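You operate a simulated robot arm through the tools that you are given. There is no shell and no other tool.

You are at the controls of a simulated robot arm. One attempt, no reset.

TASK
Sand off the rust streak, then clamp the angle bracket down.
Fine: beige sanding block, put back; bracket foot under the toggle clamp's arm, fingers out before it shuts. Set down upright: angle bracket. What is to be rubbed or washed off counts as gone when no trace of it is left.

The check looks at the end state, three seconds after you hand in, the way a careful person would. Anything else that was tipped, shoved, dropped, spilled or broken makes it a failure.

THE ROBOT
A 7-joint arm with a three-finger gripper, fixed in place. Base frame: the origin is on the floor under the middle of its stand, x ahead of it, y to its left, z up. Readings come in mm, degrees, newtons and seconds.
With the tool pointing down near the work surface it reaches from about 100 to 880 mm from the base axis. Its first joint turns from -166.0 to 166.0 degrees. Payload 2.94 kg.
The TCP is the grasp point between the finger pads, 30 mm short of the fingertips. In the tool frame z runs along the fingers and y along their closing line. The gripper opens to 132 mm; its body begins 107 mm behind the TCP.
Orientation is told as [roll, pitch, yaw] about the base's x, y, z axes, in that order, counted from this pose: with the fingers straight down and closing along the base's y, the tool's x points along the base's -x, its y along +y and its z along -z.

THE INTERFACE
- The arm moves only by the tool move_arm. Its argument "targets" is a list of rows, each a list of 3 entries, a list of its own where there are three numbers: the shift along the tool's x, y, z in cm, then the turn, a rotation vector about the tool's x, y, z in degrees, then the opening, from 0 (shut) to 1 (fully open). In form: [[[tx, ty, tz], [rx, ry, rz], jaw], ...]. A call has 1 to 20 rows; each row shifts and turns the commanded pose from where the row before left it, along the tool's axes as they then stand. Rows are played at 5 a second. More than 50 mm and 8.6 degrees between two rows, or a gripper value outside its range, and nothing of the call is played. A pose out of reach is approached as far as the arm can. The call stops where the force on the tool passes 90 N (or 10 N more than at its start, if that is more) or the arm is blocked; 0.2 s more then pass. The fingers move at their own pace (about 37.4 mm/s each) and stop on an object; they squeeze with about 32 N. The grip force told is the motor's: it shows also when the fingers shut on nothing. Time passes only in rows, and 0.2 s behind the last, so rows that do not move let the fingers close. The reply holds the time, the measured pose of the TCP, the force on the tool along the base axes, the opening and the grip force, in the units named above and with some noise, with the torque about the TCP (base axes, N m) and any sound that the robot's microphone picked up, and new pictures: "pictures" is both (left out), scene, wrist or none.
- Cameras (640 x 400 px; columns grow to the right, rows downward): "scene" is fixed at [39, -653, 1592.5]; the picture's right is [0.24, -0.97, 0.00], its down [-0.71, -0.18, -0.68] and it looks along [0.66, 0.16, -0.74] (base axes); focal length 322 px, centre (320, 200). "wrist" rides on the gripper at [72, 3, -144] in the tool frame; the picture's right is [-0.04, 1.00, 0.00], its down [-0.88, -0.04, -0.48] and it looks along [-0.47, -0.02, 0.88] (tool axes); focal length 256 px, centre (320, 200). There is no depth. A picture from a camera that has moved, and an enlarged one, comes with that camera's place and axes in the base frame and with its lens. The place of the scene camera against the robot may be out by one fixed shift of up to 18 mm in any direction.
- raise_lower(by): moves the trunk up (or, below 0, down) by that many mm; the arm rides with it, the base frame stays. It gives what a move gives, with no picture.
- zoom(camera, box): a new picture of the part [left, top, right, bottom] of that camera's present view, enlarged. It takes no simulated time.
- finish_job(): hands the job in; it is judged then, once.

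Nothing tells you positions but the pictures and the camera data. Unless the task says otherwise, let go and move clear before handing in.

The tools are called after "Call:" by a JSON object that holds its "op" and its "data". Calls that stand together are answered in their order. move_arm: Moves the arm, as the interface text tells. Its arguments: {"type":"object","properties":{"targets":{"type":"array"},"pictures":{"type":"string","enum":["both","scene","wrist","none"]}},"required":["targets"]} The other tools are called the same way: raise_lower (by) moves the trunk up or down; zoom (camera, box) takes an enlarged picture of a part of a camera's view; finish_job () hands the job in.

At the start:

```text
clock: 0.0
position: [643.1, -213.9, 1153.3]
orientation: [0.0, 0.0, 0.0]
force: [1.1, 0.6, -0.4]
torque: [-0.02, 0.02, 0.0]
grip_width: 132.2
finger_force: 0.0
trunk travel left (down, up): [-350.0, 190.0]
```

scene: 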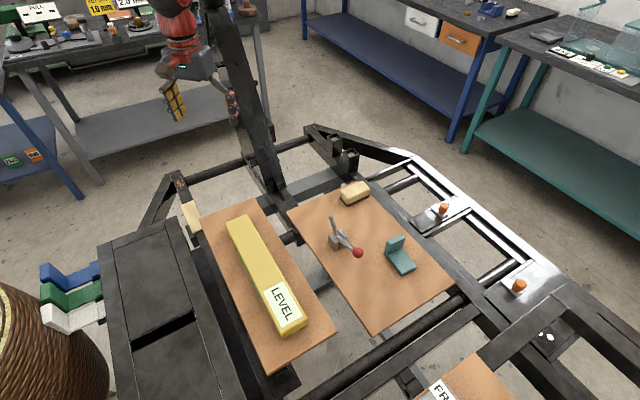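
wrist: 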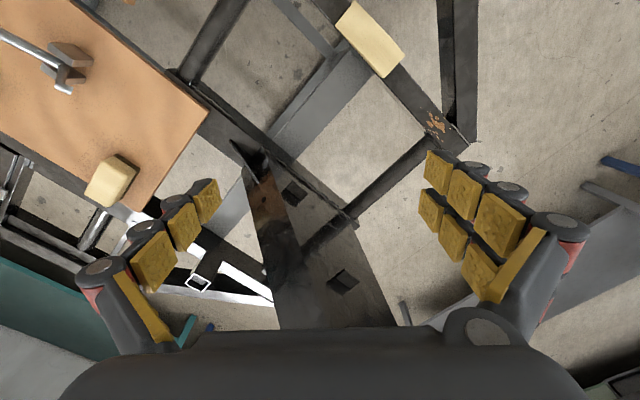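

I see a workbench-like frame with two boards; on one there is a toggle clamp with a red knob, a teal angle bracket, and a beige block; another beige block lies on the frame. I'll zoom to find the rust streak and details first.

Call:
{"op": "zoom", "data": {"camera": "scene", "box": [280, 160, 460, 290]}}

Call:
{"op": "zoom", "data": {"camera": "scene", "box": [160, 110, 400, 260]}}

Call:
{"op": "zoom", "data": {"camera": "wrist", "box": [0, 0, 320, 200]}}

Call:
{"op": "zoom", "data": {"camera": "wrist", "box": [220, 0, 500, 300]}}

```text
3.08 times, centred on (370, 225) of scene
camera zoom: at [39.0, -653.0, 1592.5], right [0.24, -0.97, 0.0], down [-0.71, -0.18, -0.68], along [0.66, 0.16, -0.74], focal length 992 px, centre (166, 123)
```

zoom: 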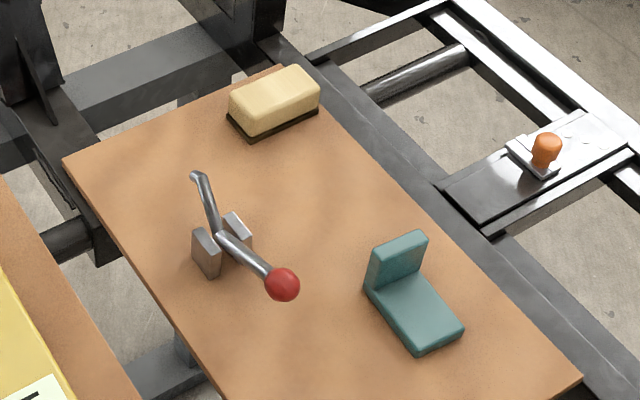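

```text
2.67 times, centred on (280, 185) of scene
camera zoom: at [39.0, -653.0, 1592.5], right [0.24, -0.97, 0.0], down [-0.71, -0.18, -0.68], along [0.66, 0.16, -0.74], focal length 860 px, centre (427, 240)
```

zoom: 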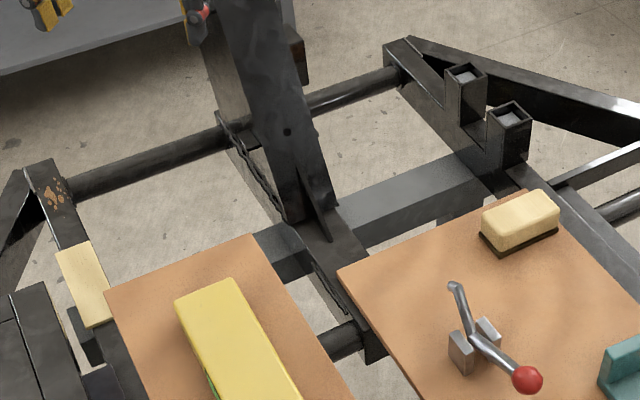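

```text
2.00 times, centred on (160, 100) of wrist
camera zoom: at [571.5, -210.4, 1296.9], right [0.04, 1.0, 0.0], down [0.88, -0.04, 0.48], along [0.47, -0.02, -0.88], focal length 512 px, centre (640, 400)
```

zoom: 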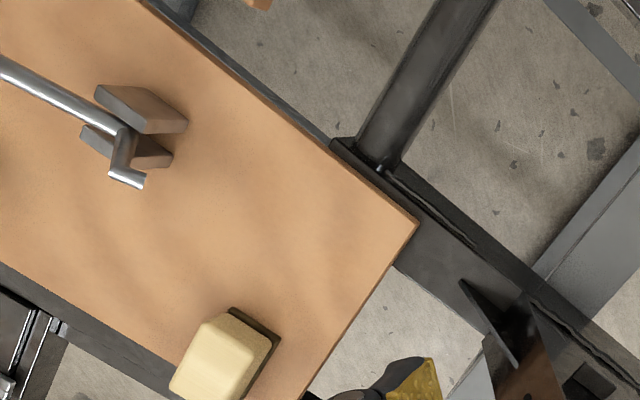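

```text
1.33 times, centred on (360, 150) of wrist
camera zoom: at [571.5, -210.4, 1296.9], right [0.04, 1.0, 0.0], down [0.88, -0.04, 0.48], along [0.47, -0.02, -0.88], focal length 341 px, centre (267, 267)
```

zoom: 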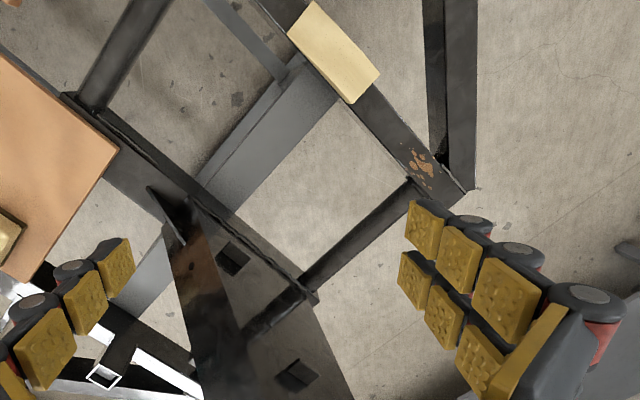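

The beige block with dark pad (about [742,-594,870]) looks like the sanding block; there are orange specks on the frame beam near [670,-22,850], which may be the rust or only scenery. I'll zoom on the specks and the rest of the scene before moving.

Call:
{"op": "zoom", "data": {"camera": "wrist", "box": [330, 0, 490, 170]}}

Call:
{"op": "zoom", "data": {"camera": "scene", "box": [160, 165, 240, 240]}}

Call:
{"op": "zoom", "data": {"camera": "scene", "box": [400, 170, 600, 300]}}

Call:
{"op": "zoom", "data": {"camera": "scene", "box": [30, 220, 350, 400]}}

Call:
{"op": "zoom", "data": {"camera": "scene", "box": [340, 270, 640, 400]}}

```text
2.35 times, centred on (410, 85) of wrist
camera zoom: at [571.5, -210.4, 1296.9], right [0.04, 1.0, 0.0], down [0.88, -0.04, 0.48], along [0.47, -0.02, -0.88], focal length 602 px, centre (108, 471)
```

zoom: 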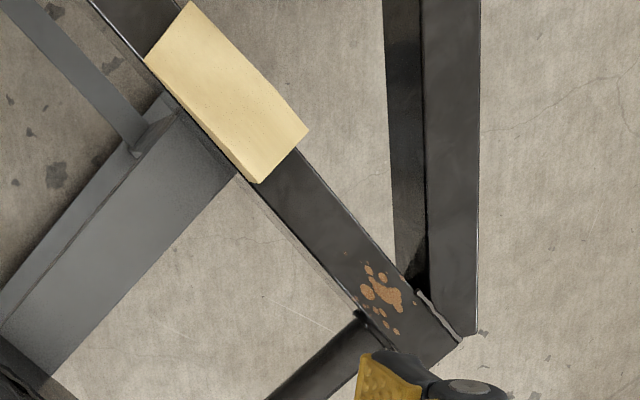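

```text
5.33 times, centred on (200, 202) of scene
camera zoom: at [39.0, -653.0, 1592.5], right [0.24, -0.97, 0.0], down [-0.71, -0.18, -0.68], along [0.66, 0.16, -0.74], focal length 1720 px, centre (960, 187)
```

zoom: 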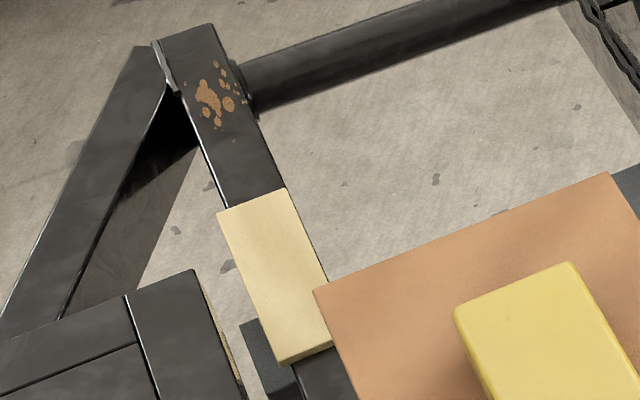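

```text
3.08 times, centred on (500, 235) of scene
camera zoom: at [39.0, -653.0, 1592.5], right [0.24, -0.97, 0.0], down [-0.71, -0.18, -0.68], along [0.66, 0.16, -0.74], focal length 992 px, centre (-234, 92)
```

zoom: 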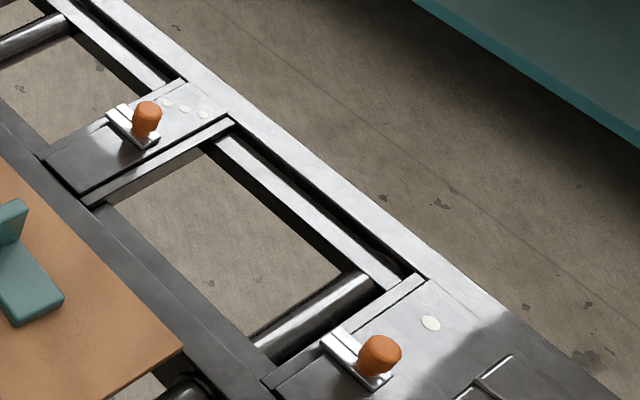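

```text
2.00 times, centred on (190, 310) of scene
camera zoom: at [39.0, -653.0, 1592.5], right [0.24, -0.97, 0.0], down [-0.71, -0.18, -0.68], along [0.66, 0.16, -0.74], focal length 645 px, centre (580, -20)
```

zoom: 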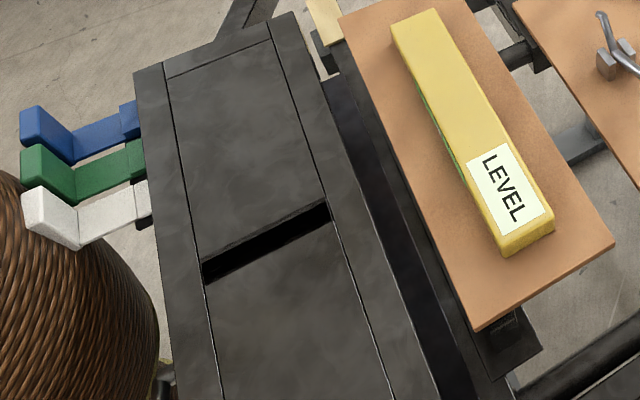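

```text
2.13 times, centred on (490, 335) of scene
camera zoom: at [39.0, -653.0, 1592.5], right [0.24, -0.97, 0.0], down [-0.71, -0.18, -0.68], along [0.66, 0.16, -0.74], focal length 688 px, centre (-43, -88)
```

zoom: 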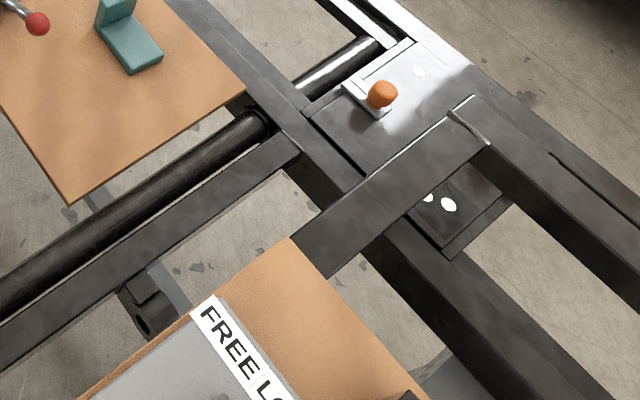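

The orange specks on the beam by the cream plate look like the rust; the clamp, bracket and sanding block are on the right-hand board. I'll move the wrist camera over that board for a closer look, staying high.

Call:
{"op": "move_arm", "data": {"targets": [[[2.1, -4.3, 0], [0, 0, 0], 1], [[2.1, -4.3, 0], [0, 0, 0], 1], [[2.1, -4.3, 0], [0, 0, 0], 1], [[2.1, -4.3, 0], [0, 0, 0], 1], [[2.1, -4.3, 0], [0, 0, 0], 1], [[2.1, -4.3, 0], [0, 0, 0], 1], [[2.1, -4.3, 0], [0, 0, 0], 1], [[2.1, -4.3, 0], [0, 0, 0], 1], [[2.1, -4.3, 0], [0, 0, 0], 1]]}}

```text
clock: 2.0
position: [456.2, -602.8, 1151.5]
orientation: [0.1, 0.1, 0.0]
force: [-0.5, -0.2, -1.3]
torque: [0.04, -0.03, -0.02]
grip_width: 131.9
finger_force: 0.2
trunk travel left (down, up): [-350.0, 190.0]
camera wrist: at [383.5, -599.6, 1295.8], right [0.04, 1.0, 0.0], down [0.88, -0.04, 0.47], along [0.47, -0.02, -0.88], focal length 256 px, centre (320, 200)
```

scene: 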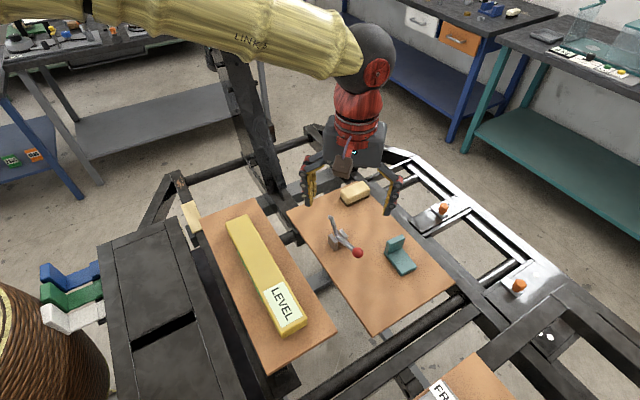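
wrist: 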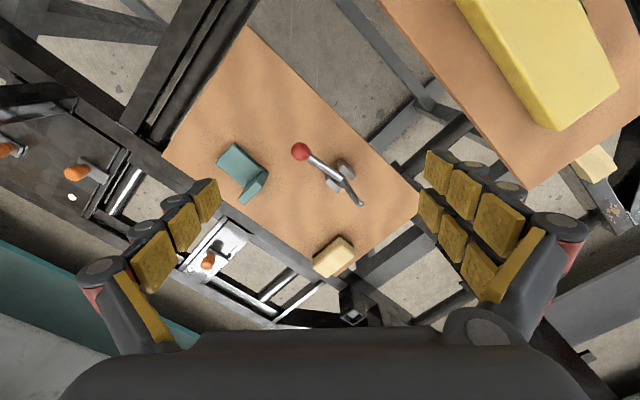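

The camera now sees the clamp board; I'll enlarge it to read the clamp geometry and the object poses.

Call:
{"op": "zoom", "data": {"camera": "wrist", "box": [200, 120, 380, 230]}}

Call:
{"op": "zoom", "data": {"camera": "wrist", "box": [270, 120, 400, 290]}}

Call:
{"op": "zoom", "data": {"camera": "wrist", "box": [540, 130, 640, 250]}}

Call:
{"op": "zoom", "data": {"camera": "scene", "box": [310, 170, 430, 280]}}

```text
3.56 times, centred on (290, 175) of wrist
camera zoom: at [383.5, -599.6, 1295.8], right [0.04, 1.0, 0.0], down [0.88, -0.04, 0.47], along [0.47, -0.02, -0.88], focal length 910 px, centre (427, 289)
```

zoom: 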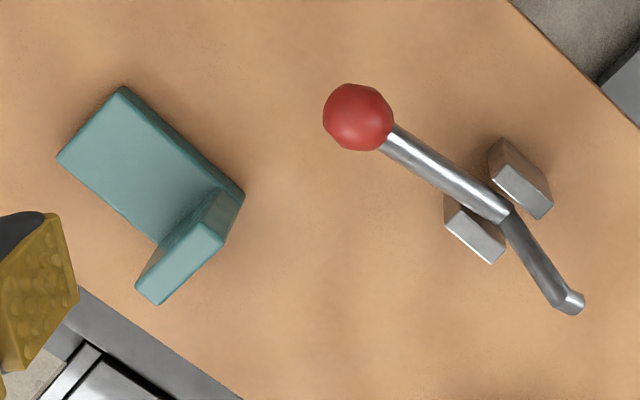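

```text
2.35 times, centred on (335, 205) of wrist
camera zoom: at [383.5, -599.6, 1295.8], right [0.04, 1.0, 0.0], down [0.88, -0.04, 0.47], along [0.47, -0.02, -0.88], focal length 602 px, centre (285, 188)
```

zoom: 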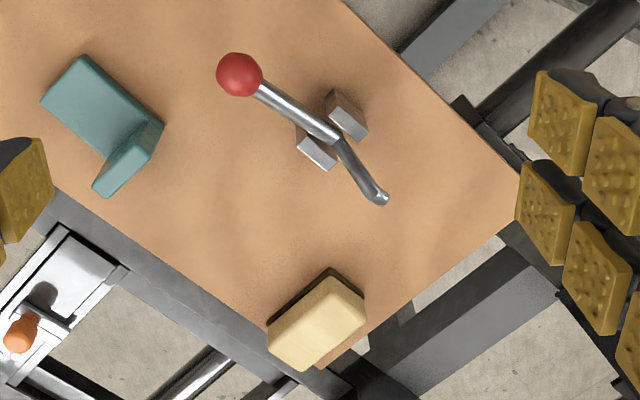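

```text
3.33 times, centred on (590, 190) of wrist
camera zoom: at [383.5, -599.6, 1295.8], right [0.04, 1.0, 0.0], down [0.88, -0.04, 0.47], along [0.47, -0.02, -0.88], focal length 853 px, centre (-580, 233)
```

zoom: 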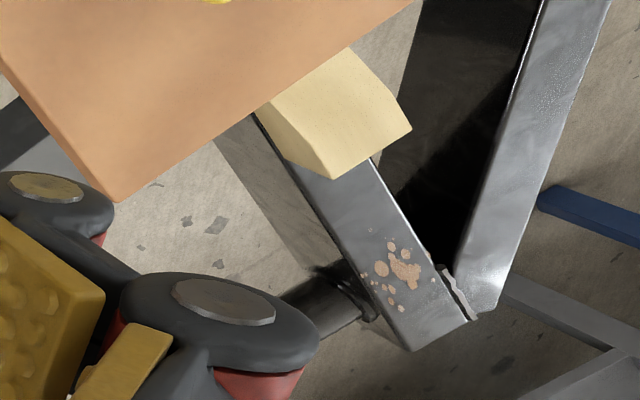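

```text
3.64 times, centred on (370, 225) of scene
camera zoom: at [39.0, -653.0, 1592.5], right [0.24, -0.97, 0.0], down [-0.71, -0.18, -0.68], along [0.66, 0.16, -0.74], focal length 1172 px, centre (138, 109)
```

zoom: 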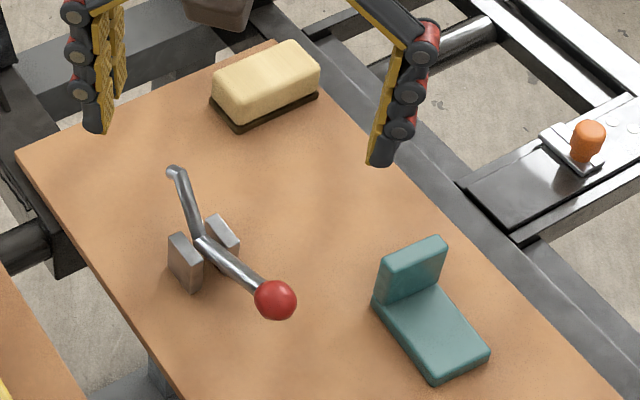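

The bracket, clamp and sanding block lie on the board rotated about 45° to my base axes. I'll yaw the tool -45° to line up with it, come lower and tilt outward to view the block and the clamp from a second spot.

Call:
{"op": "move_arm", "data": {"targets": [[[0, 0, 0], [0, 0, 7.5], 1], [[0, 0, 0], [0, 0, 7.5], 1], [[0, 0, 0], [0, 0, 7.5], 1], [[0, 0, 0], [0, 0, 7.5], 1], [[0, 0, 0], [0, 0, 7.5], 1], [[0, 0, 0], [0, 0, 7.5], 1], [[0.69, 2.95, 3.28], [0, 0, 0], 1], [[0.69, 2.95, 3.28], [0, 0, 0], 1], [[0.69, 2.95, 3.28], [0, 0, 0], 1], [[0.69, 2.95, 3.28], [0, 0, 0], 1], [[0, 0, 0], [0, -7, 0], 1], [[0, 0, 0], [0, -7, 0], 1], [[0, 0, 0], [0, -7, 0], 1]]}}

```text
clock: 4.8
position: [518.2, -496.6, 1024.3]
orientation: [0.0, -21.0, -45.1]
force: [-0.1, 0.3, 0.1]
torque: [0.03, 0.02, -0.02]
grip_width: 132.1
finger_force: 0.0
trunk travel left (down, up): [-350.0, 190.0]
camera wrist: at [436.3, -410.1, 1131.5], right [0.74, 0.68, 0.02], down [0.43, -0.49, 0.76], along [0.52, -0.55, -0.65], focal length 256 px, centre (320, 200)
```

scene: 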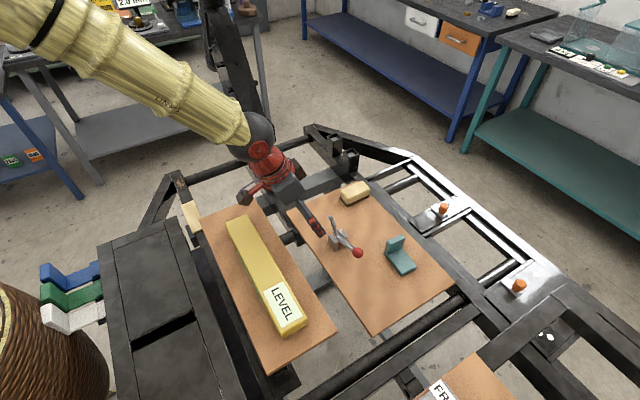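
wrist: 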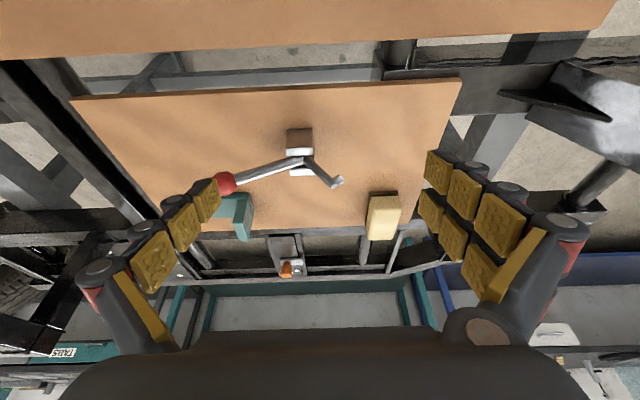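

Good side view. I'll enlarge the clamp, the sanding block and the bracket from here.

Call:
{"op": "zoom", "data": {"camera": "wrist", "box": [200, 110, 360, 210]}}

Call:
{"op": "zoom", "data": {"camera": "wrist", "box": [340, 170, 440, 250]}}

Call:
{"op": "zoom", "data": {"camera": "wrist", "box": [190, 160, 310, 260]}}

Call:
{"op": "zoom", "data": {"camera": "wrist", "box": [400, 30, 640, 240]}}

```text
4.00 times, centred on (280, 160) of wrist
camera zoom: at [436.3, -410.1, 1131.5], right [0.74, 0.68, 0.02], down [0.43, -0.49, 0.76], along [0.52, -0.55, -0.65], focal length 1024 px, centre (480, 360)
```

zoom: 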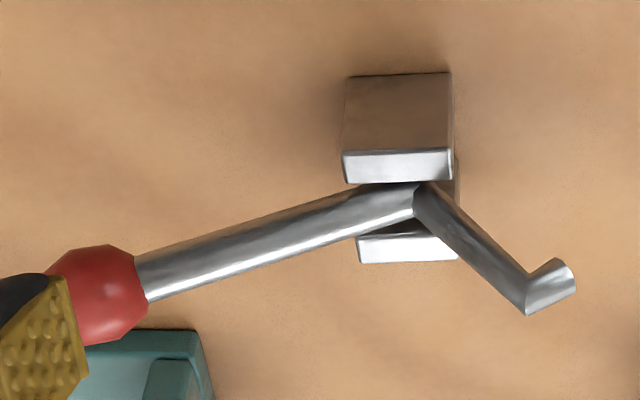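

```text
5.00 times, centred on (390, 210) of wrist
camera zoom: at [436.3, -410.1, 1131.5], right [0.74, 0.68, 0.02], down [0.43, -0.49, 0.76], along [0.52, -0.55, -0.65], focal length 1280 px, centre (-30, 150)
```

zoom: 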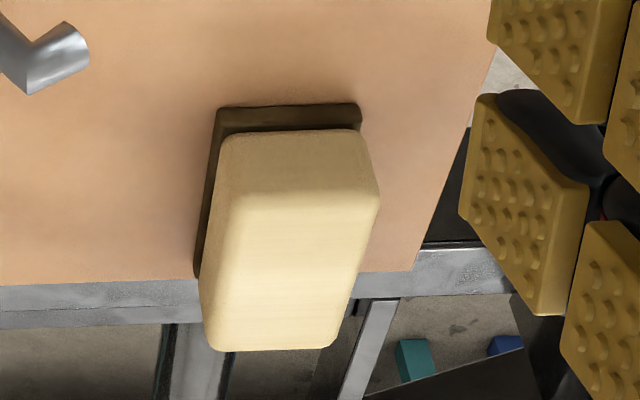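

```text
4.00 times, centred on (250, 210) of wrist
camera zoom: at [436.3, -410.1, 1131.5], right [0.74, 0.68, 0.02], down [0.43, -0.49, 0.76], along [0.52, -0.55, -0.65], focal length 1024 px, centre (600, 160)
```

zoom: 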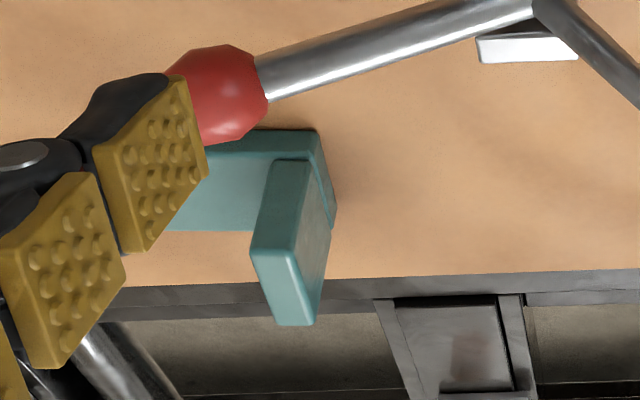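

```text
1.90 times, centred on (520, 135) of wrist
camera zoom: at [436.3, -410.1, 1131.5], right [0.74, 0.68, 0.02], down [0.43, -0.49, 0.76], along [0.52, -0.55, -0.65], focal length 488 px, centre (-61, 324)
```

zoom: 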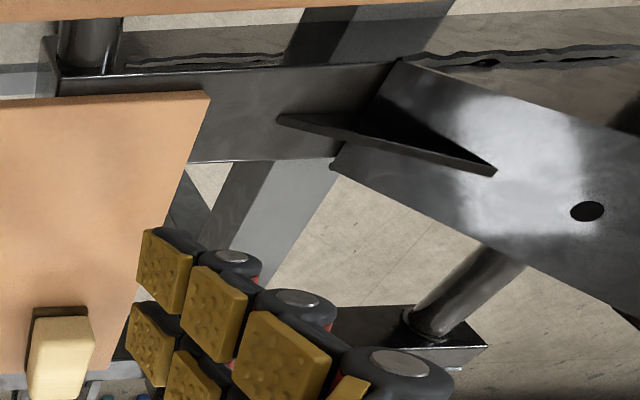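

From two wrist views: clamp pivot ≈ [561,-569,888], red ball ≈ [499,-633,925], arm tip ≈ [592,-540,925]; bracket upright ≈ [573,-726], its foot towards -x-y; sanding block centre ≈ [753,-593], 95 × 46 mm, long axis outwards. Next I'll go over to view the rust on the beam.

Call:
{"op": "move_arm", "data": {"targets": [[[3.03, 3.22, -1.36], [0, 0, 0], 1], [[3.03, 3.22, -1.36], [0, 0, 0], 1], [[3.03, 3.22, -1.36], [0, 0, 0], 1], [[3.03, 3.22, -1.36], [0, 0, 0], 1], [[3.03, 3.22, -1.36], [0, 0, 0], 1], [[3.03, 3.22, -1.36], [0, 0, 0], 1], [[3.03, 3.22, -1.36], [0, 0, 0], 1], [[3.03, 3.22, -1.36], [0, 0, 0], 1], [[3.03, 3.22, -1.36], [0, 0, 0], 1], [[3.03, 3.22, -1.36], [0, 0, 0], 1], [[3.03, 3.22, -1.36], [0, 0, 0], 1], [[3.03, 3.22, -1.36], [0, 0, 0], 1], [[3.03, 3.22, -1.36], [0, 0, 0], 1], [[3.03, 3.22, -1.36], [0, 0, 0], 1]]}}

```text
clock: 5.7
position: [533.0, -360.0, 1048.3]
orientation: [0.1, -23.9, -43.9]
force: [1.3, -25.5, 20.1]
torque: [-3.97, 0.15, 2.31]
grip_width: 131.7
finger_force: 0.4
trunk travel left (down, up): [-350.0, 190.0]
stopped in row 4: the force on the tool passed its limit at 173 N (the readings are from after the stop); the commanded pose is now the measured one
camera wrist: at [446.0, -271.9, 1150.3], right [0.72, 0.69, 0.02], down [0.41, -0.45, 0.79], along [0.56, -0.56, -0.61], focal length 256 px, centre (320, 200)
```

scene: 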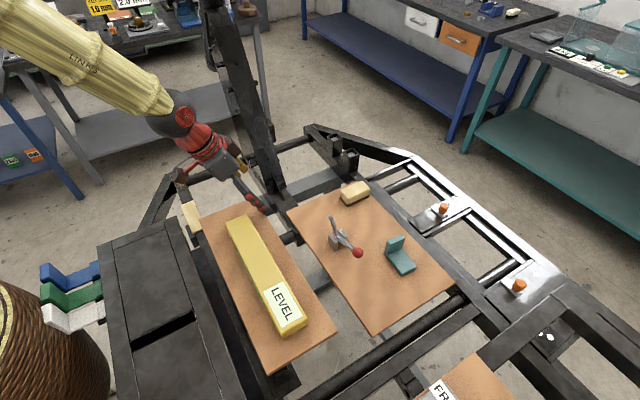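
wrist: 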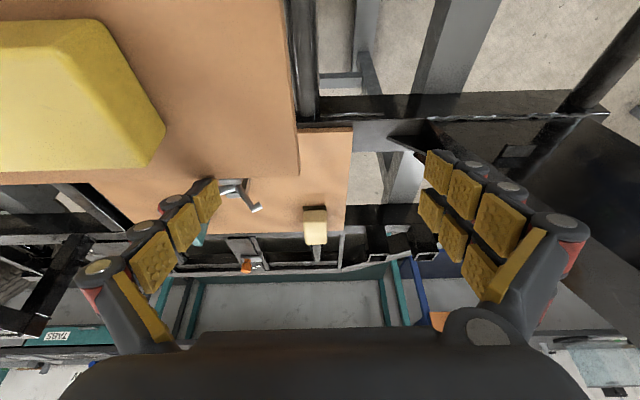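

The gripper bumped something hard — the torque says it was on the inner side, at the yellow LEVEL box, which must be much taller than I took it for. I'll look closely before moving at all.

Call:
{"op": "zoom", "data": {"camera": "scene", "box": [160, 110, 400, 260]}}

Call:
{"op": "zoom", "data": {"camera": "scene", "box": [30, 220, 350, 400]}}

Call:
{"op": "zoom", "data": {"camera": "wrist", "box": [0, 0, 320, 300]}}

Call:
{"op": "zoom", "data": {"camera": "scene", "box": [130, 80, 330, 260]}}

```text
2.67 times, centred on (280, 185) of scene
camera zoom: at [39.0, -653.0, 1592.5], right [0.24, -0.97, 0.0], down [-0.71, -0.18, -0.68], along [0.66, 0.16, -0.74], focal length 860 px, centre (427, 240)
```

zoom: 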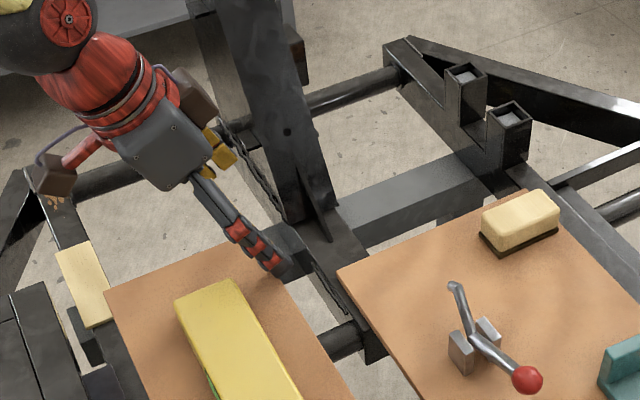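

```text
2.00 times, centred on (190, 310) of scene
camera zoom: at [39.0, -653.0, 1592.5], right [0.24, -0.97, 0.0], down [-0.71, -0.18, -0.68], along [0.66, 0.16, -0.74], focal length 645 px, centre (580, -20)
```

zoom: 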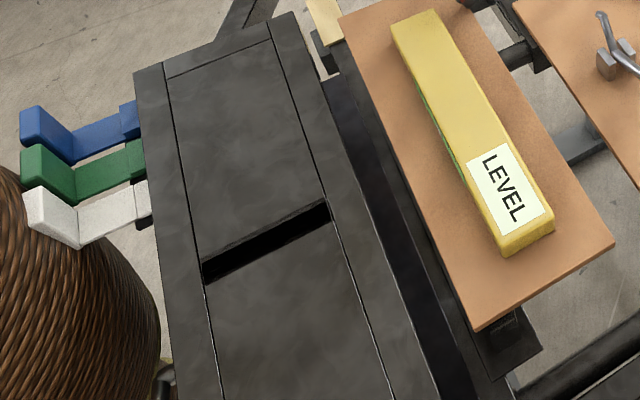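

```text
1.33 times, centred on (160, 150) of wrist
camera zoom: at [446.0, -271.9, 1150.3], right [0.72, 0.69, 0.02], down [0.41, -0.45, 0.79], along [0.56, -0.56, -0.61], focal length 341 px, centre (533, 267)
```

zoom: 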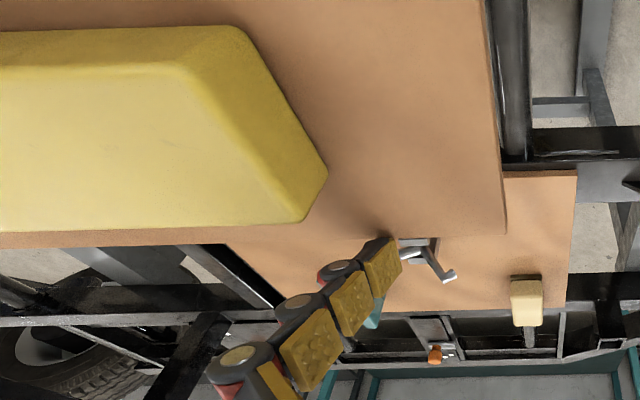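

```text
2.22 times, centred on (230, 170) of scene
camera zoom: at [39.0, -653.0, 1592.5], right [0.24, -0.97, 0.0], down [-0.71, -0.18, -0.68], along [0.66, 0.16, -0.74], focal length 716 px, centre (520, 267)
```

zoom: 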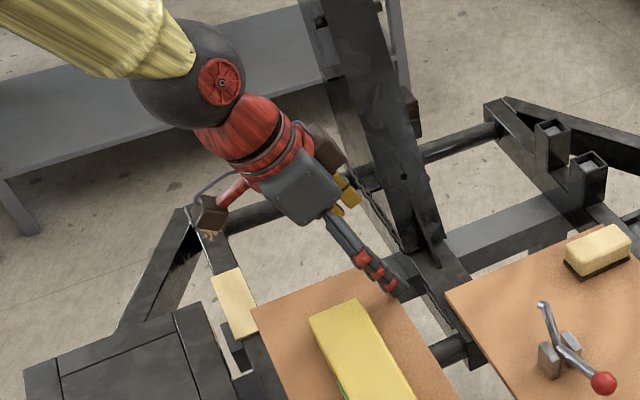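

Comparing pictures, the LEVEL box and boards have not moved; the left-hand board is a raised shelf at z≈1020 and the thumb finger touched its edge. I'll lift straight up, away from it.

Call:
{"op": "move_arm", "data": {"targets": [[[-1.0, 0, -2.3], [0, 0, 0], 1], [[-1.35, 0, -3.05], [0, 0, 0], 1], [[-1.35, 0, -3.05], [0, 0, 0], 1], [[-1.35, 0, -3.05], [0, 0, 0], 1], [[0, 0, 0], [0, 2.9, 1.1], 1]]}}

```text
clock: 6.9
position: [527.9, -363.4, 1167.2]
orientation: [0.5, -20.3, -45.5]
force: [0.2, -0.5, -0.3]
torque: [0.01, -0.01, 0.01]
grip_width: 131.8
finger_force: 0.0
trunk travel left (down, up): [-350.0, 190.0]
camera wrist: at [446.7, -278.1, 1276.9], right [0.74, 0.67, 0.02], down [0.43, -0.5, 0.75], along [0.52, -0.54, -0.66], focal length 256 px, centre (320, 200)
```

scene: 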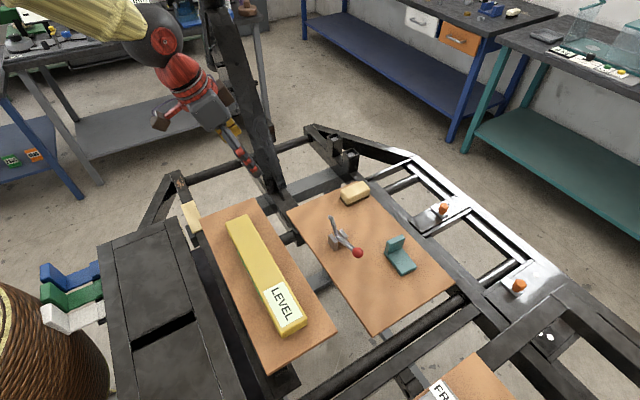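
wrist: 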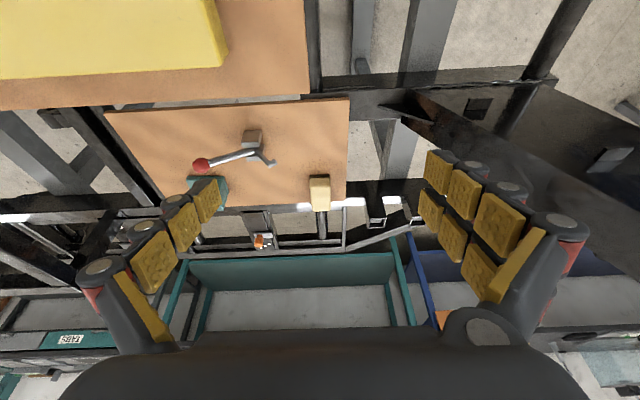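

All clear now. I'll travel at this height over to the rust area on the beam and look at it.

Call:
{"op": "move_arm", "data": {"targets": [[[3.44, 3.15, -0.62], [0, 0, 0], 1], [[3.44, 3.15, -0.62], [0, 0, 0], 1], [[3.44, 3.15, -0.62], [0, 0, 0], 1], [[3.44, 3.15, -0.62], [0, 0, 0], 1], [[3.44, 3.15, -0.62], [0, 0, 0], 1], [[3.44, 3.15, -0.62], [0, 0, 0], 1], [[3.44, 3.15, -0.62], [0, 0, 0], 1], [[3.44, 3.15, -0.62], [0, 0, 0], 1], [[3.44, 3.15, -0.62], [0, 0, 0], 1], [[3.44, 3.15, -0.62], [0, 0, 0], 1], [[3.44, 3.15, -0.62], [0, 0, 0], 1]]}}

```text
clock: 9.3
position: [509.3, 148.9, 1101.9]
orientation: [0.6, -20.5, -45.5]
force: [0.2, -0.1, -0.8]
torque: [-0.05, 0.03, -0.02]
grip_width: 131.7
finger_force: 0.2
trunk travel left (down, up): [-350.0, 190.0]
camera wrist: at [428.6, 234.9, 1211.4], right [0.74, 0.67, 0.02], down [0.43, -0.5, 0.75], along [0.52, -0.55, -0.66], focal length 256 px, centre (320, 200)
```

scene: 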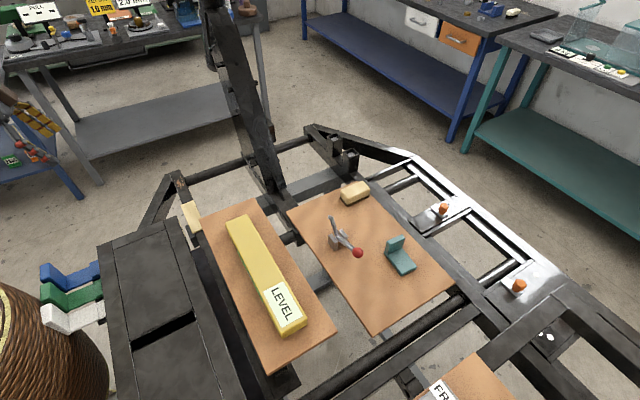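
wrist: 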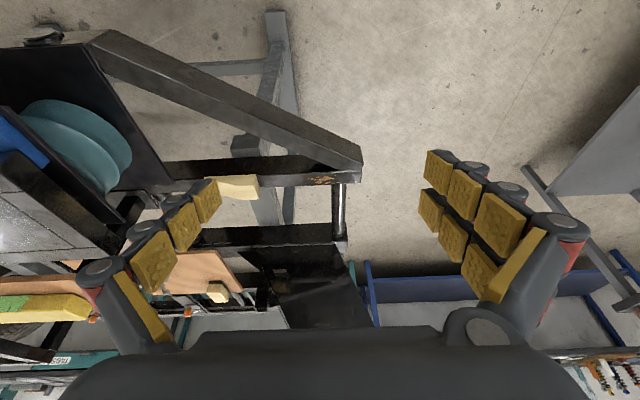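

Call:
{"op": "zoom", "data": {"camera": "wrist", "box": [200, 130, 380, 260]}}

Call:
{"op": "zoom", "data": {"camera": "wrist", "box": [290, 160, 370, 210]}}

Call:
{"op": "zoom", "data": {"camera": "scene", "box": [160, 165, 220, 210]}}

```text
3.08 times, centred on (290, 195) of wrist
camera zoom: at [428.6, 234.9, 1211.4], right [0.74, 0.67, 0.02], down [0.43, -0.5, 0.75], along [0.52, -0.55, -0.66], focal length 788 px, centre (412, 215)
```

zoom: 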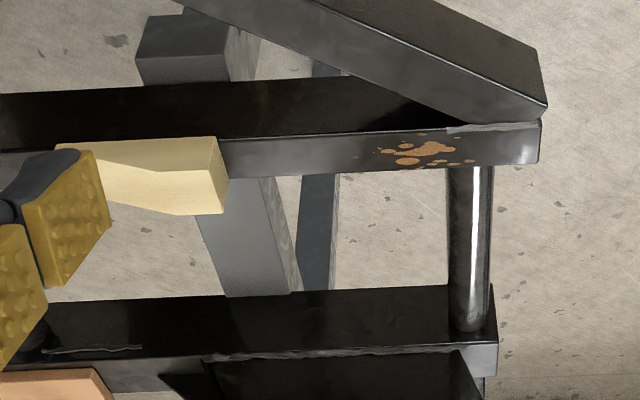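

```text
8.00 times, centred on (330, 185) of wrist
camera zoom: at [428.6, 234.9, 1211.4], right [0.74, 0.67, 0.02], down [0.43, -0.5, 0.75], along [0.52, -0.55, -0.66], focal length 2048 px, centre (240, 320)
```

zoom: 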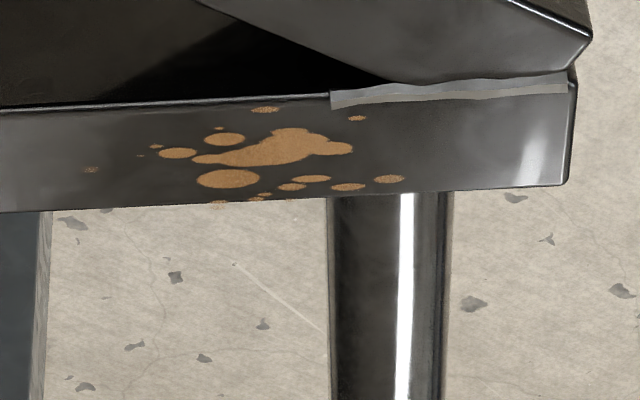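

```text
8.89 times, centred on (190, 188) of scene
camera zoom: at [39.0, -653.0, 1592.5], right [0.24, -0.97, 0.0], down [-0.71, -0.18, -0.68], along [0.66, 0.16, -0.74], focal length 2866 px, centre (1476, 311)
```

zoom: 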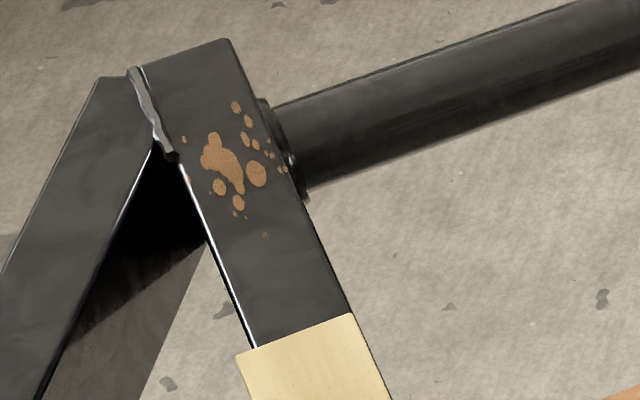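

The rust covers the whole ~37 mm width of the beam top, spread some 80 mm along it. Now I travel back high over everything to hover near the sanding block.

Call:
{"op": "move_arm", "data": {"targets": [[[-1.22, 0, -3.28], [0.6, 0, -0.5], 1], [[-1.22, 0, -3.28], [0, 0, 0], 1], [[-3.87, -2.48, 1.448], [0, 0, 0], 1], [[-3.87, -2.48, 1.448], [0, 0, 0], 1], [[-3.87, -2.48, 1.448], [0, 0, 0], 1], [[-3.87, -2.48, 1.448], [0, 0, 0], 1], [[-3.87, -2.48, 1.448], [0, 0, 0], 1], [[-3.87, -2.48, 1.448], [0, 0, 0], 1], [[-3.87, -2.48, 1.448], [0, 0, 0], 1], [[-3.87, -2.48, 1.448], [0, 0, 0], 1], [[-3.87, -2.48, 1.448], [0, 0, 0], 1], [[-3.87, -2.48, 1.448], [0, 0, 0], 1], [[-3.87, -2.48, 1.448], [0, 0, 0], 1], [[-3.87, -2.48, 1.448], [0, 0, 0], 1], [[-3.87, -2.48, 1.448], [0, 0, 0], 1], [[-3.87, -2.48, 1.448], [0, 0, 0], 1]]}}

```text
clock: 12.7
position: [673.4, -505.9, 1175.5]
orientation: [-0.3, -20.3, -44.9]
force: [0.0, -0.4, 0.2]
torque: [0.06, -0.02, -0.01]
grip_width: 131.6
finger_force: 0.1
trunk travel left (down, up): [-350.0, 190.0]
camera wrist: at [591.9, -419.6, 1284.1], right [0.74, 0.68, 0.01], down [0.44, -0.49, 0.75], along [0.51, -0.55, -0.66], focal length 256 px, centre (320, 200)
```

scene: 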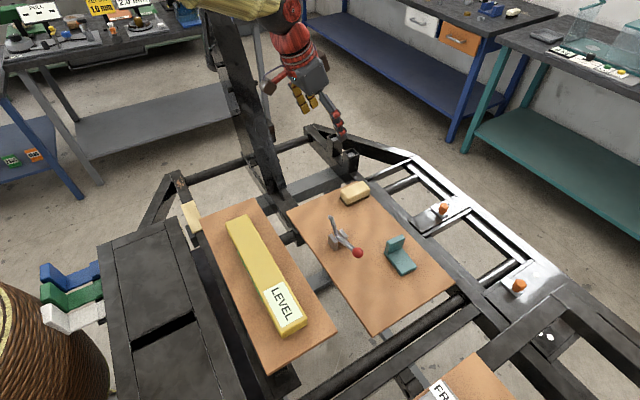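
wrist: 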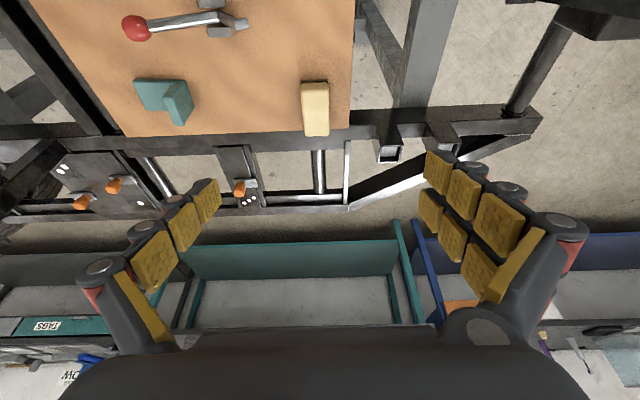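

Reached fine. I'll enlarge the block and the bracket/clamp from this viewpoint to refine their positions.

Call:
{"op": "zoom", "data": {"camera": "wrist", "box": [270, 60, 370, 150]}}

Call:
{"op": "zoom", "data": {"camera": "wrist", "box": [100, 0, 280, 140]}}

```text
4.44 times, centred on (320, 105) of wrist
camera zoom: at [591.9, -419.6, 1284.1], right [0.74, 0.68, 0.01], down [0.44, -0.49, 0.75], along [0.51, -0.55, -0.66], focal length 1138 px, centre (320, 622)
```

zoom: 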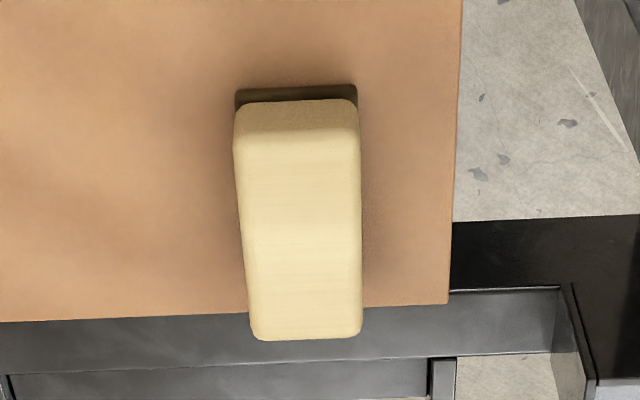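

```text
2.86 times, centred on (190, 70) of wrist
camera zoom: at [591.9, -419.6, 1284.1], right [0.74, 0.68, 0.01], down [0.44, -0.49, 0.75], along [0.51, -0.55, -0.66], focal length 731 px, centre (691, 571)
```

zoom: 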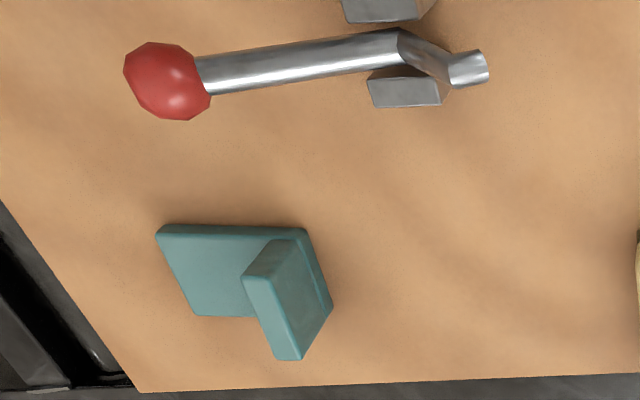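

Board top is at z≈860, block ≈ 92×45×36 mm centred at about [745,-588]. I'll descend to a hover above it with the fingers a bit narrower to test the reach.

Call:
{"op": "move_arm", "data": {"targets": [[[-0.61, -0.13, 3.345], [-0.3, 0, 0], 0.75], [[-0.61, -0.13, 3.345], [0, 0, 0], 0.75], [[-0.61, -0.13, 3.345], [0, 0, 0], 0.75], [[-0.61, -0.13, 3.345], [0, 0, 0], 0.75], [[-0.61, -0.13, 3.345], [0, 0, 0], 0.75], [[-0.61, -0.13, 3.345], [0, 0, 0], 0.75]]}}

```text
clock: 14.1
position: [739.1, -585.0, 996.0]
orientation: [0.0, -20.4, -45.1]
force: [0.9, -0.3, 0.1]
torque: [0.05, 0.02, -0.01]
grip_width: 98.6
finger_force: 0.1
trunk travel left (down, up): [-350.0, 190.0]
camera wrist: at [657.9, -499.2, 1105.7], right [0.74, 0.68, 0.02], down [0.44, -0.49, 0.75], along [0.52, -0.55, -0.66], focal length 256 px, centre (320, 200)
```

scene: 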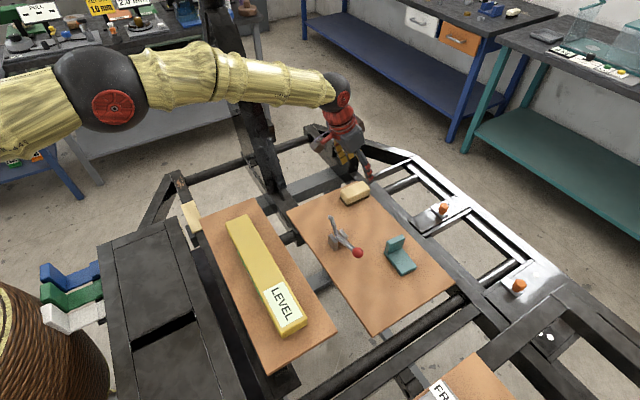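
wrist: 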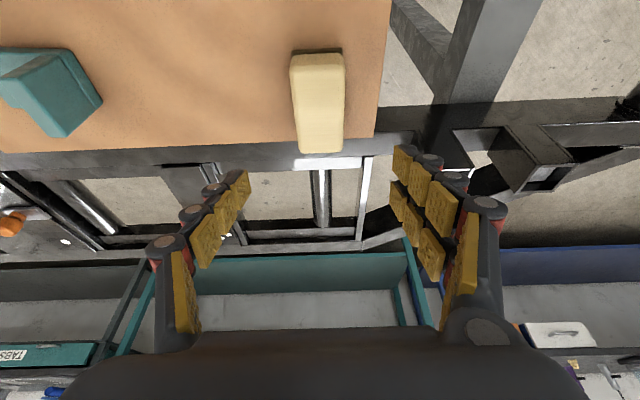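

The hover pose was reached without trouble. I'll enlarge the block once more for a final position check before the grasp.

Call:
{"op": "zoom", "data": {"camera": "wrist", "box": [260, 30, 400, 170]}}

Call:
{"op": "zoom", "data": {"camera": "scene", "box": [0, 20, 400, 220]}}

```text
2.86 times, centred on (330, 100) of wrist
camera zoom: at [657.9, -499.2, 1105.7], right [0.74, 0.68, 0.02], down [0.44, -0.49, 0.75], along [0.52, -0.55, -0.66], focal length 731 px, centre (291, 486)
```

zoom: 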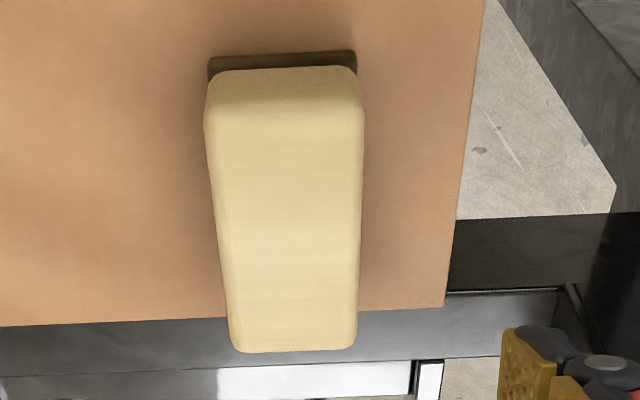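

```text
1.60 times, centred on (200, 120) of scene
camera zoom: at [39.0, -653.0, 1592.5], right [0.24, -0.97, 0.0], down [-0.71, -0.18, -0.68], along [0.66, 0.16, -0.74], focal length 516 px, centre (512, 328)
```

zoom: 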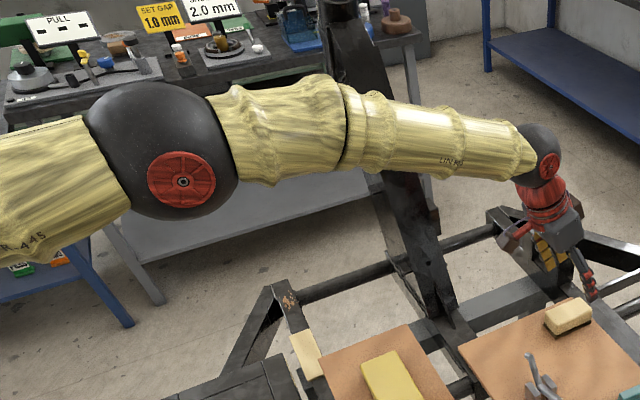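

The block sits at along-axis centre ~110, aligned with the tool. I descend most of the way, straight down in base terms.

Call:
{"op": "move_arm", "data": {"targets": [[[0.74, 0.03, 2.26], [0, 0, 0], 0.75], [[0.74, 0.03, 2.26], [0, 0, 0], 0.75], [[0.74, 0.03, 2.26], [0, 0, 0], 0.75]], "pictures": "both"}}

```text
clock: 14.9
position: [741.5, -585.0, 928.0]
orientation: [0.0, -20.5, -45.1]
force: [0.2, 1.0, 1.1]
torque: [0.05, 0.04, -0.04]
grip_width: 98.8
finger_force: 0.1
trunk travel left (down, up): [-350.0, 190.0]
camera wrist: at [660.0, -499.9, 1036.7], right [0.73, 0.68, 0.02], down [0.44, -0.49, 0.75], along [0.52, -0.55, -0.66], focal length 256 px, centre (320, 200)
```

scene: 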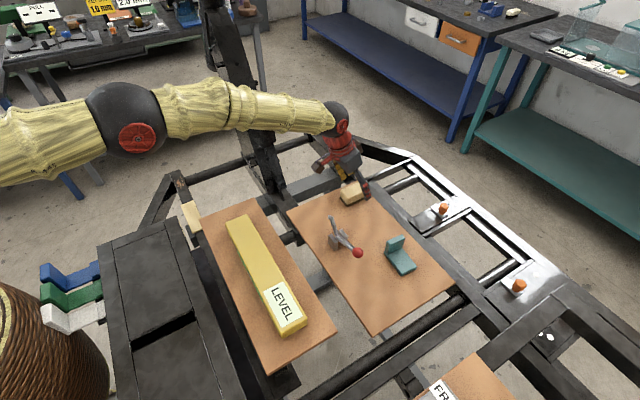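
wrist: 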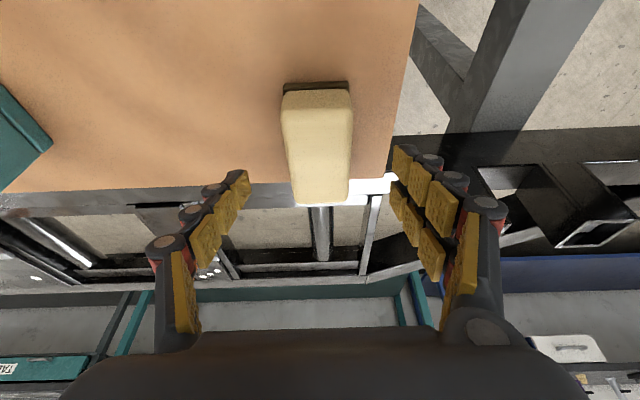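

Aligned with the block between the fingers. Down the last 27 mm, then close gently.

Call:
{"op": "move_arm", "data": {"targets": [[[0.37, 0, 1.3], [0, 0, 0], 0.75], [[0.37, 0, 1.3], [0, 0, 0], 0.75], [[0, 0, 0], [0, 0, 0], 0.75]], "pictures": "both"}}

```text
clock: 15.7
position: [744.3, -587.0, 901.0]
orientation: [0.0, -20.3, -45.0]
force: [-0.2, 0.2, 0.0]
torque: [0.02, 0.01, -0.02]
grip_width: 99.0
finger_force: 0.0
trunk travel left (down, up): [-350.0, 190.0]
camera wrist: at [662.3, -501.3, 1010.2], right [0.73, 0.68, 0.02], down [0.44, -0.49, 0.75], along [0.52, -0.55, -0.66], focal length 256 px, centre (320, 200)
```

scene: 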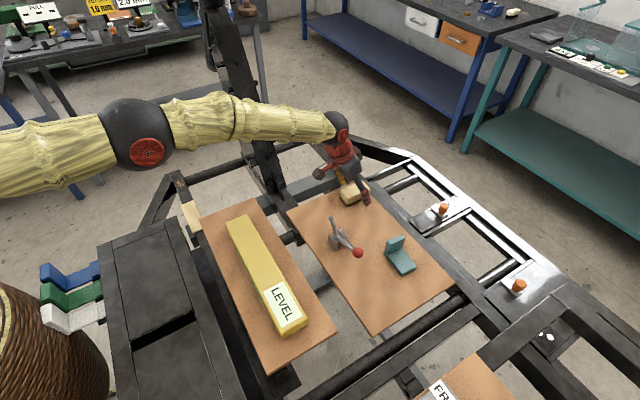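
wrist: 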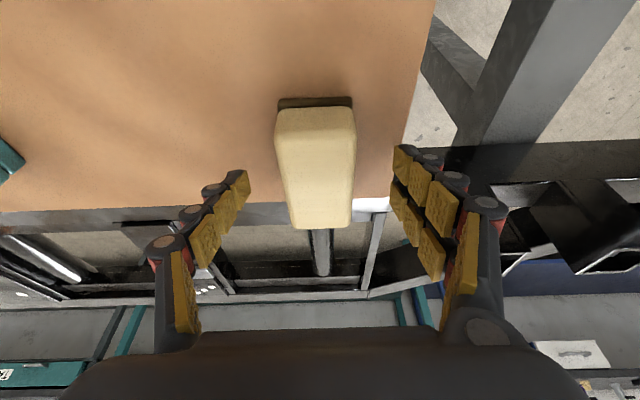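

The block is centred between the fingers. Closing on it.

Call:
{"op": "move_arm", "data": {"targets": [[[0, 0, 0], [0, 0, 0], 0.5], [[0, 0, 0], [0, 0, 0], 0.3], [[0, 0, 0], [0, 0, 0], 0.2], [[0, 0, 0], [0, 0, 0], 0.1], [[0, 0, 0], [0, 0, 0], 0.1], [[0, 0, 0], [0, 0, 0], 0.1], [[0, 0, 0], [0, 0, 0], 0.1]], "pictures": "both"}}

```text
clock: 17.3
position: [742.1, -587.2, 900.6]
orientation: [0.0, -20.3, -45.1]
force: [-1.0, 0.4, 0.5]
torque: [0.0, 0.02, -0.01]
grip_width: 44.1
finger_force: 32.1
trunk travel left (down, up): [-350.0, 190.0]
camera wrist: at [662.4, -501.4, 1010.0], right [0.73, 0.68, 0.02], down [0.44, -0.49, 0.75], along [0.52, -0.55, -0.66], focal length 256 px, centre (320, 200)
```

scene: 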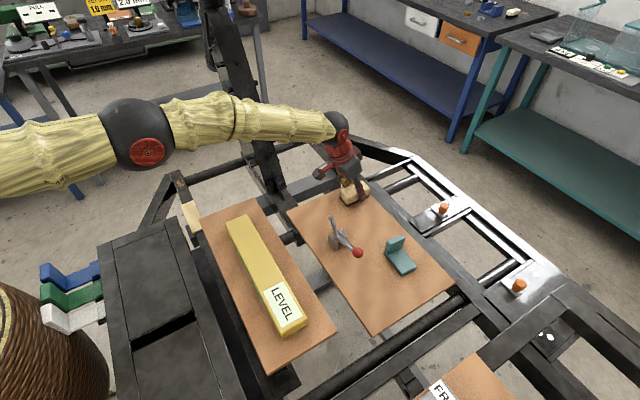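
wrist: 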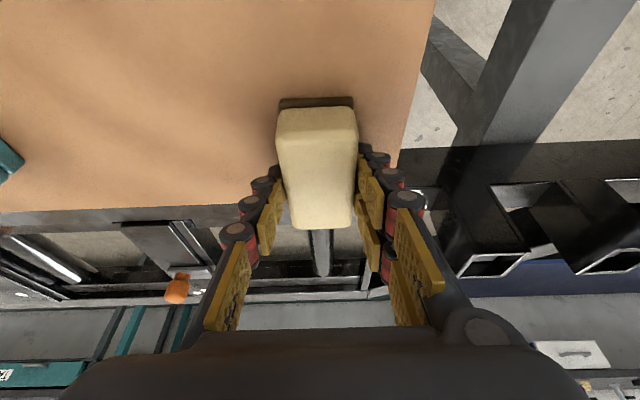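

Gripped at 44 mm with 32 N and no side forces. Lifting straight up.

Call:
{"op": "move_arm", "data": {"targets": [[[-0.35, 0, -0.94], [0, 0, 0], 0.1], [[-0.69, 0, -1.88], [0, 0, 0], 0.1], [[-1.39, 0, -3.75], [0, 0, 0], 0.1], [[-1.6, 0, -4.3], [0, 0, 0], 0.1], [[-1.6, 0, -4.3], [0, 0, 0], 0.1], [[-1.6, 0, -4.3], [0, 0, 0], 0.1], [[-1.6, 0, -4.3], [0, 0, 0], 0.1], [[-1.0, 0, -2.7], [0, 0, 0], 0.1]], "pictures": "both"}}

```text
clock: 19.1
position: [744.6, -588.2, 1182.9]
orientation: [0.0, -20.3, -45.1]
force: [-0.8, 0.0, -0.5]
torque: [0.02, -0.04, -0.01]
grip_width: 44.3
finger_force: 32.0
trunk travel left (down, up): [-350.0, 190.0]
camera wrist: at [664.1, -502.7, 1292.6], right [0.73, 0.68, 0.02], down [0.44, -0.49, 0.75], along [0.52, -0.55, -0.66], focal length 256 px, centre (320, 200)
```

scene: 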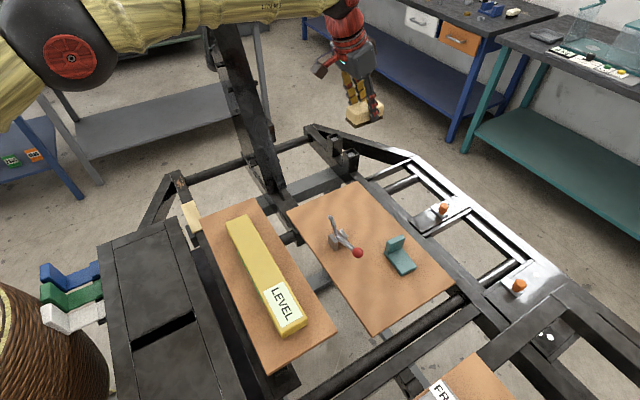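
wrist: 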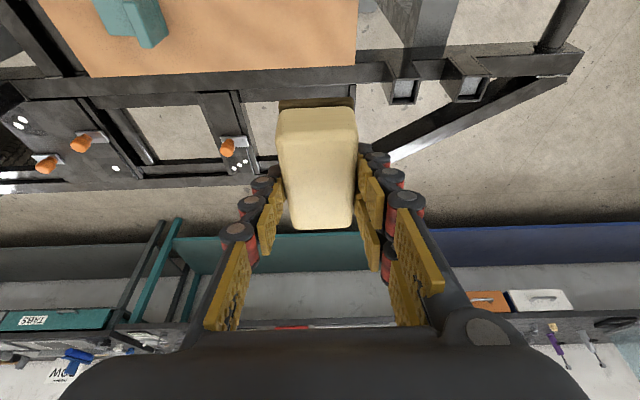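

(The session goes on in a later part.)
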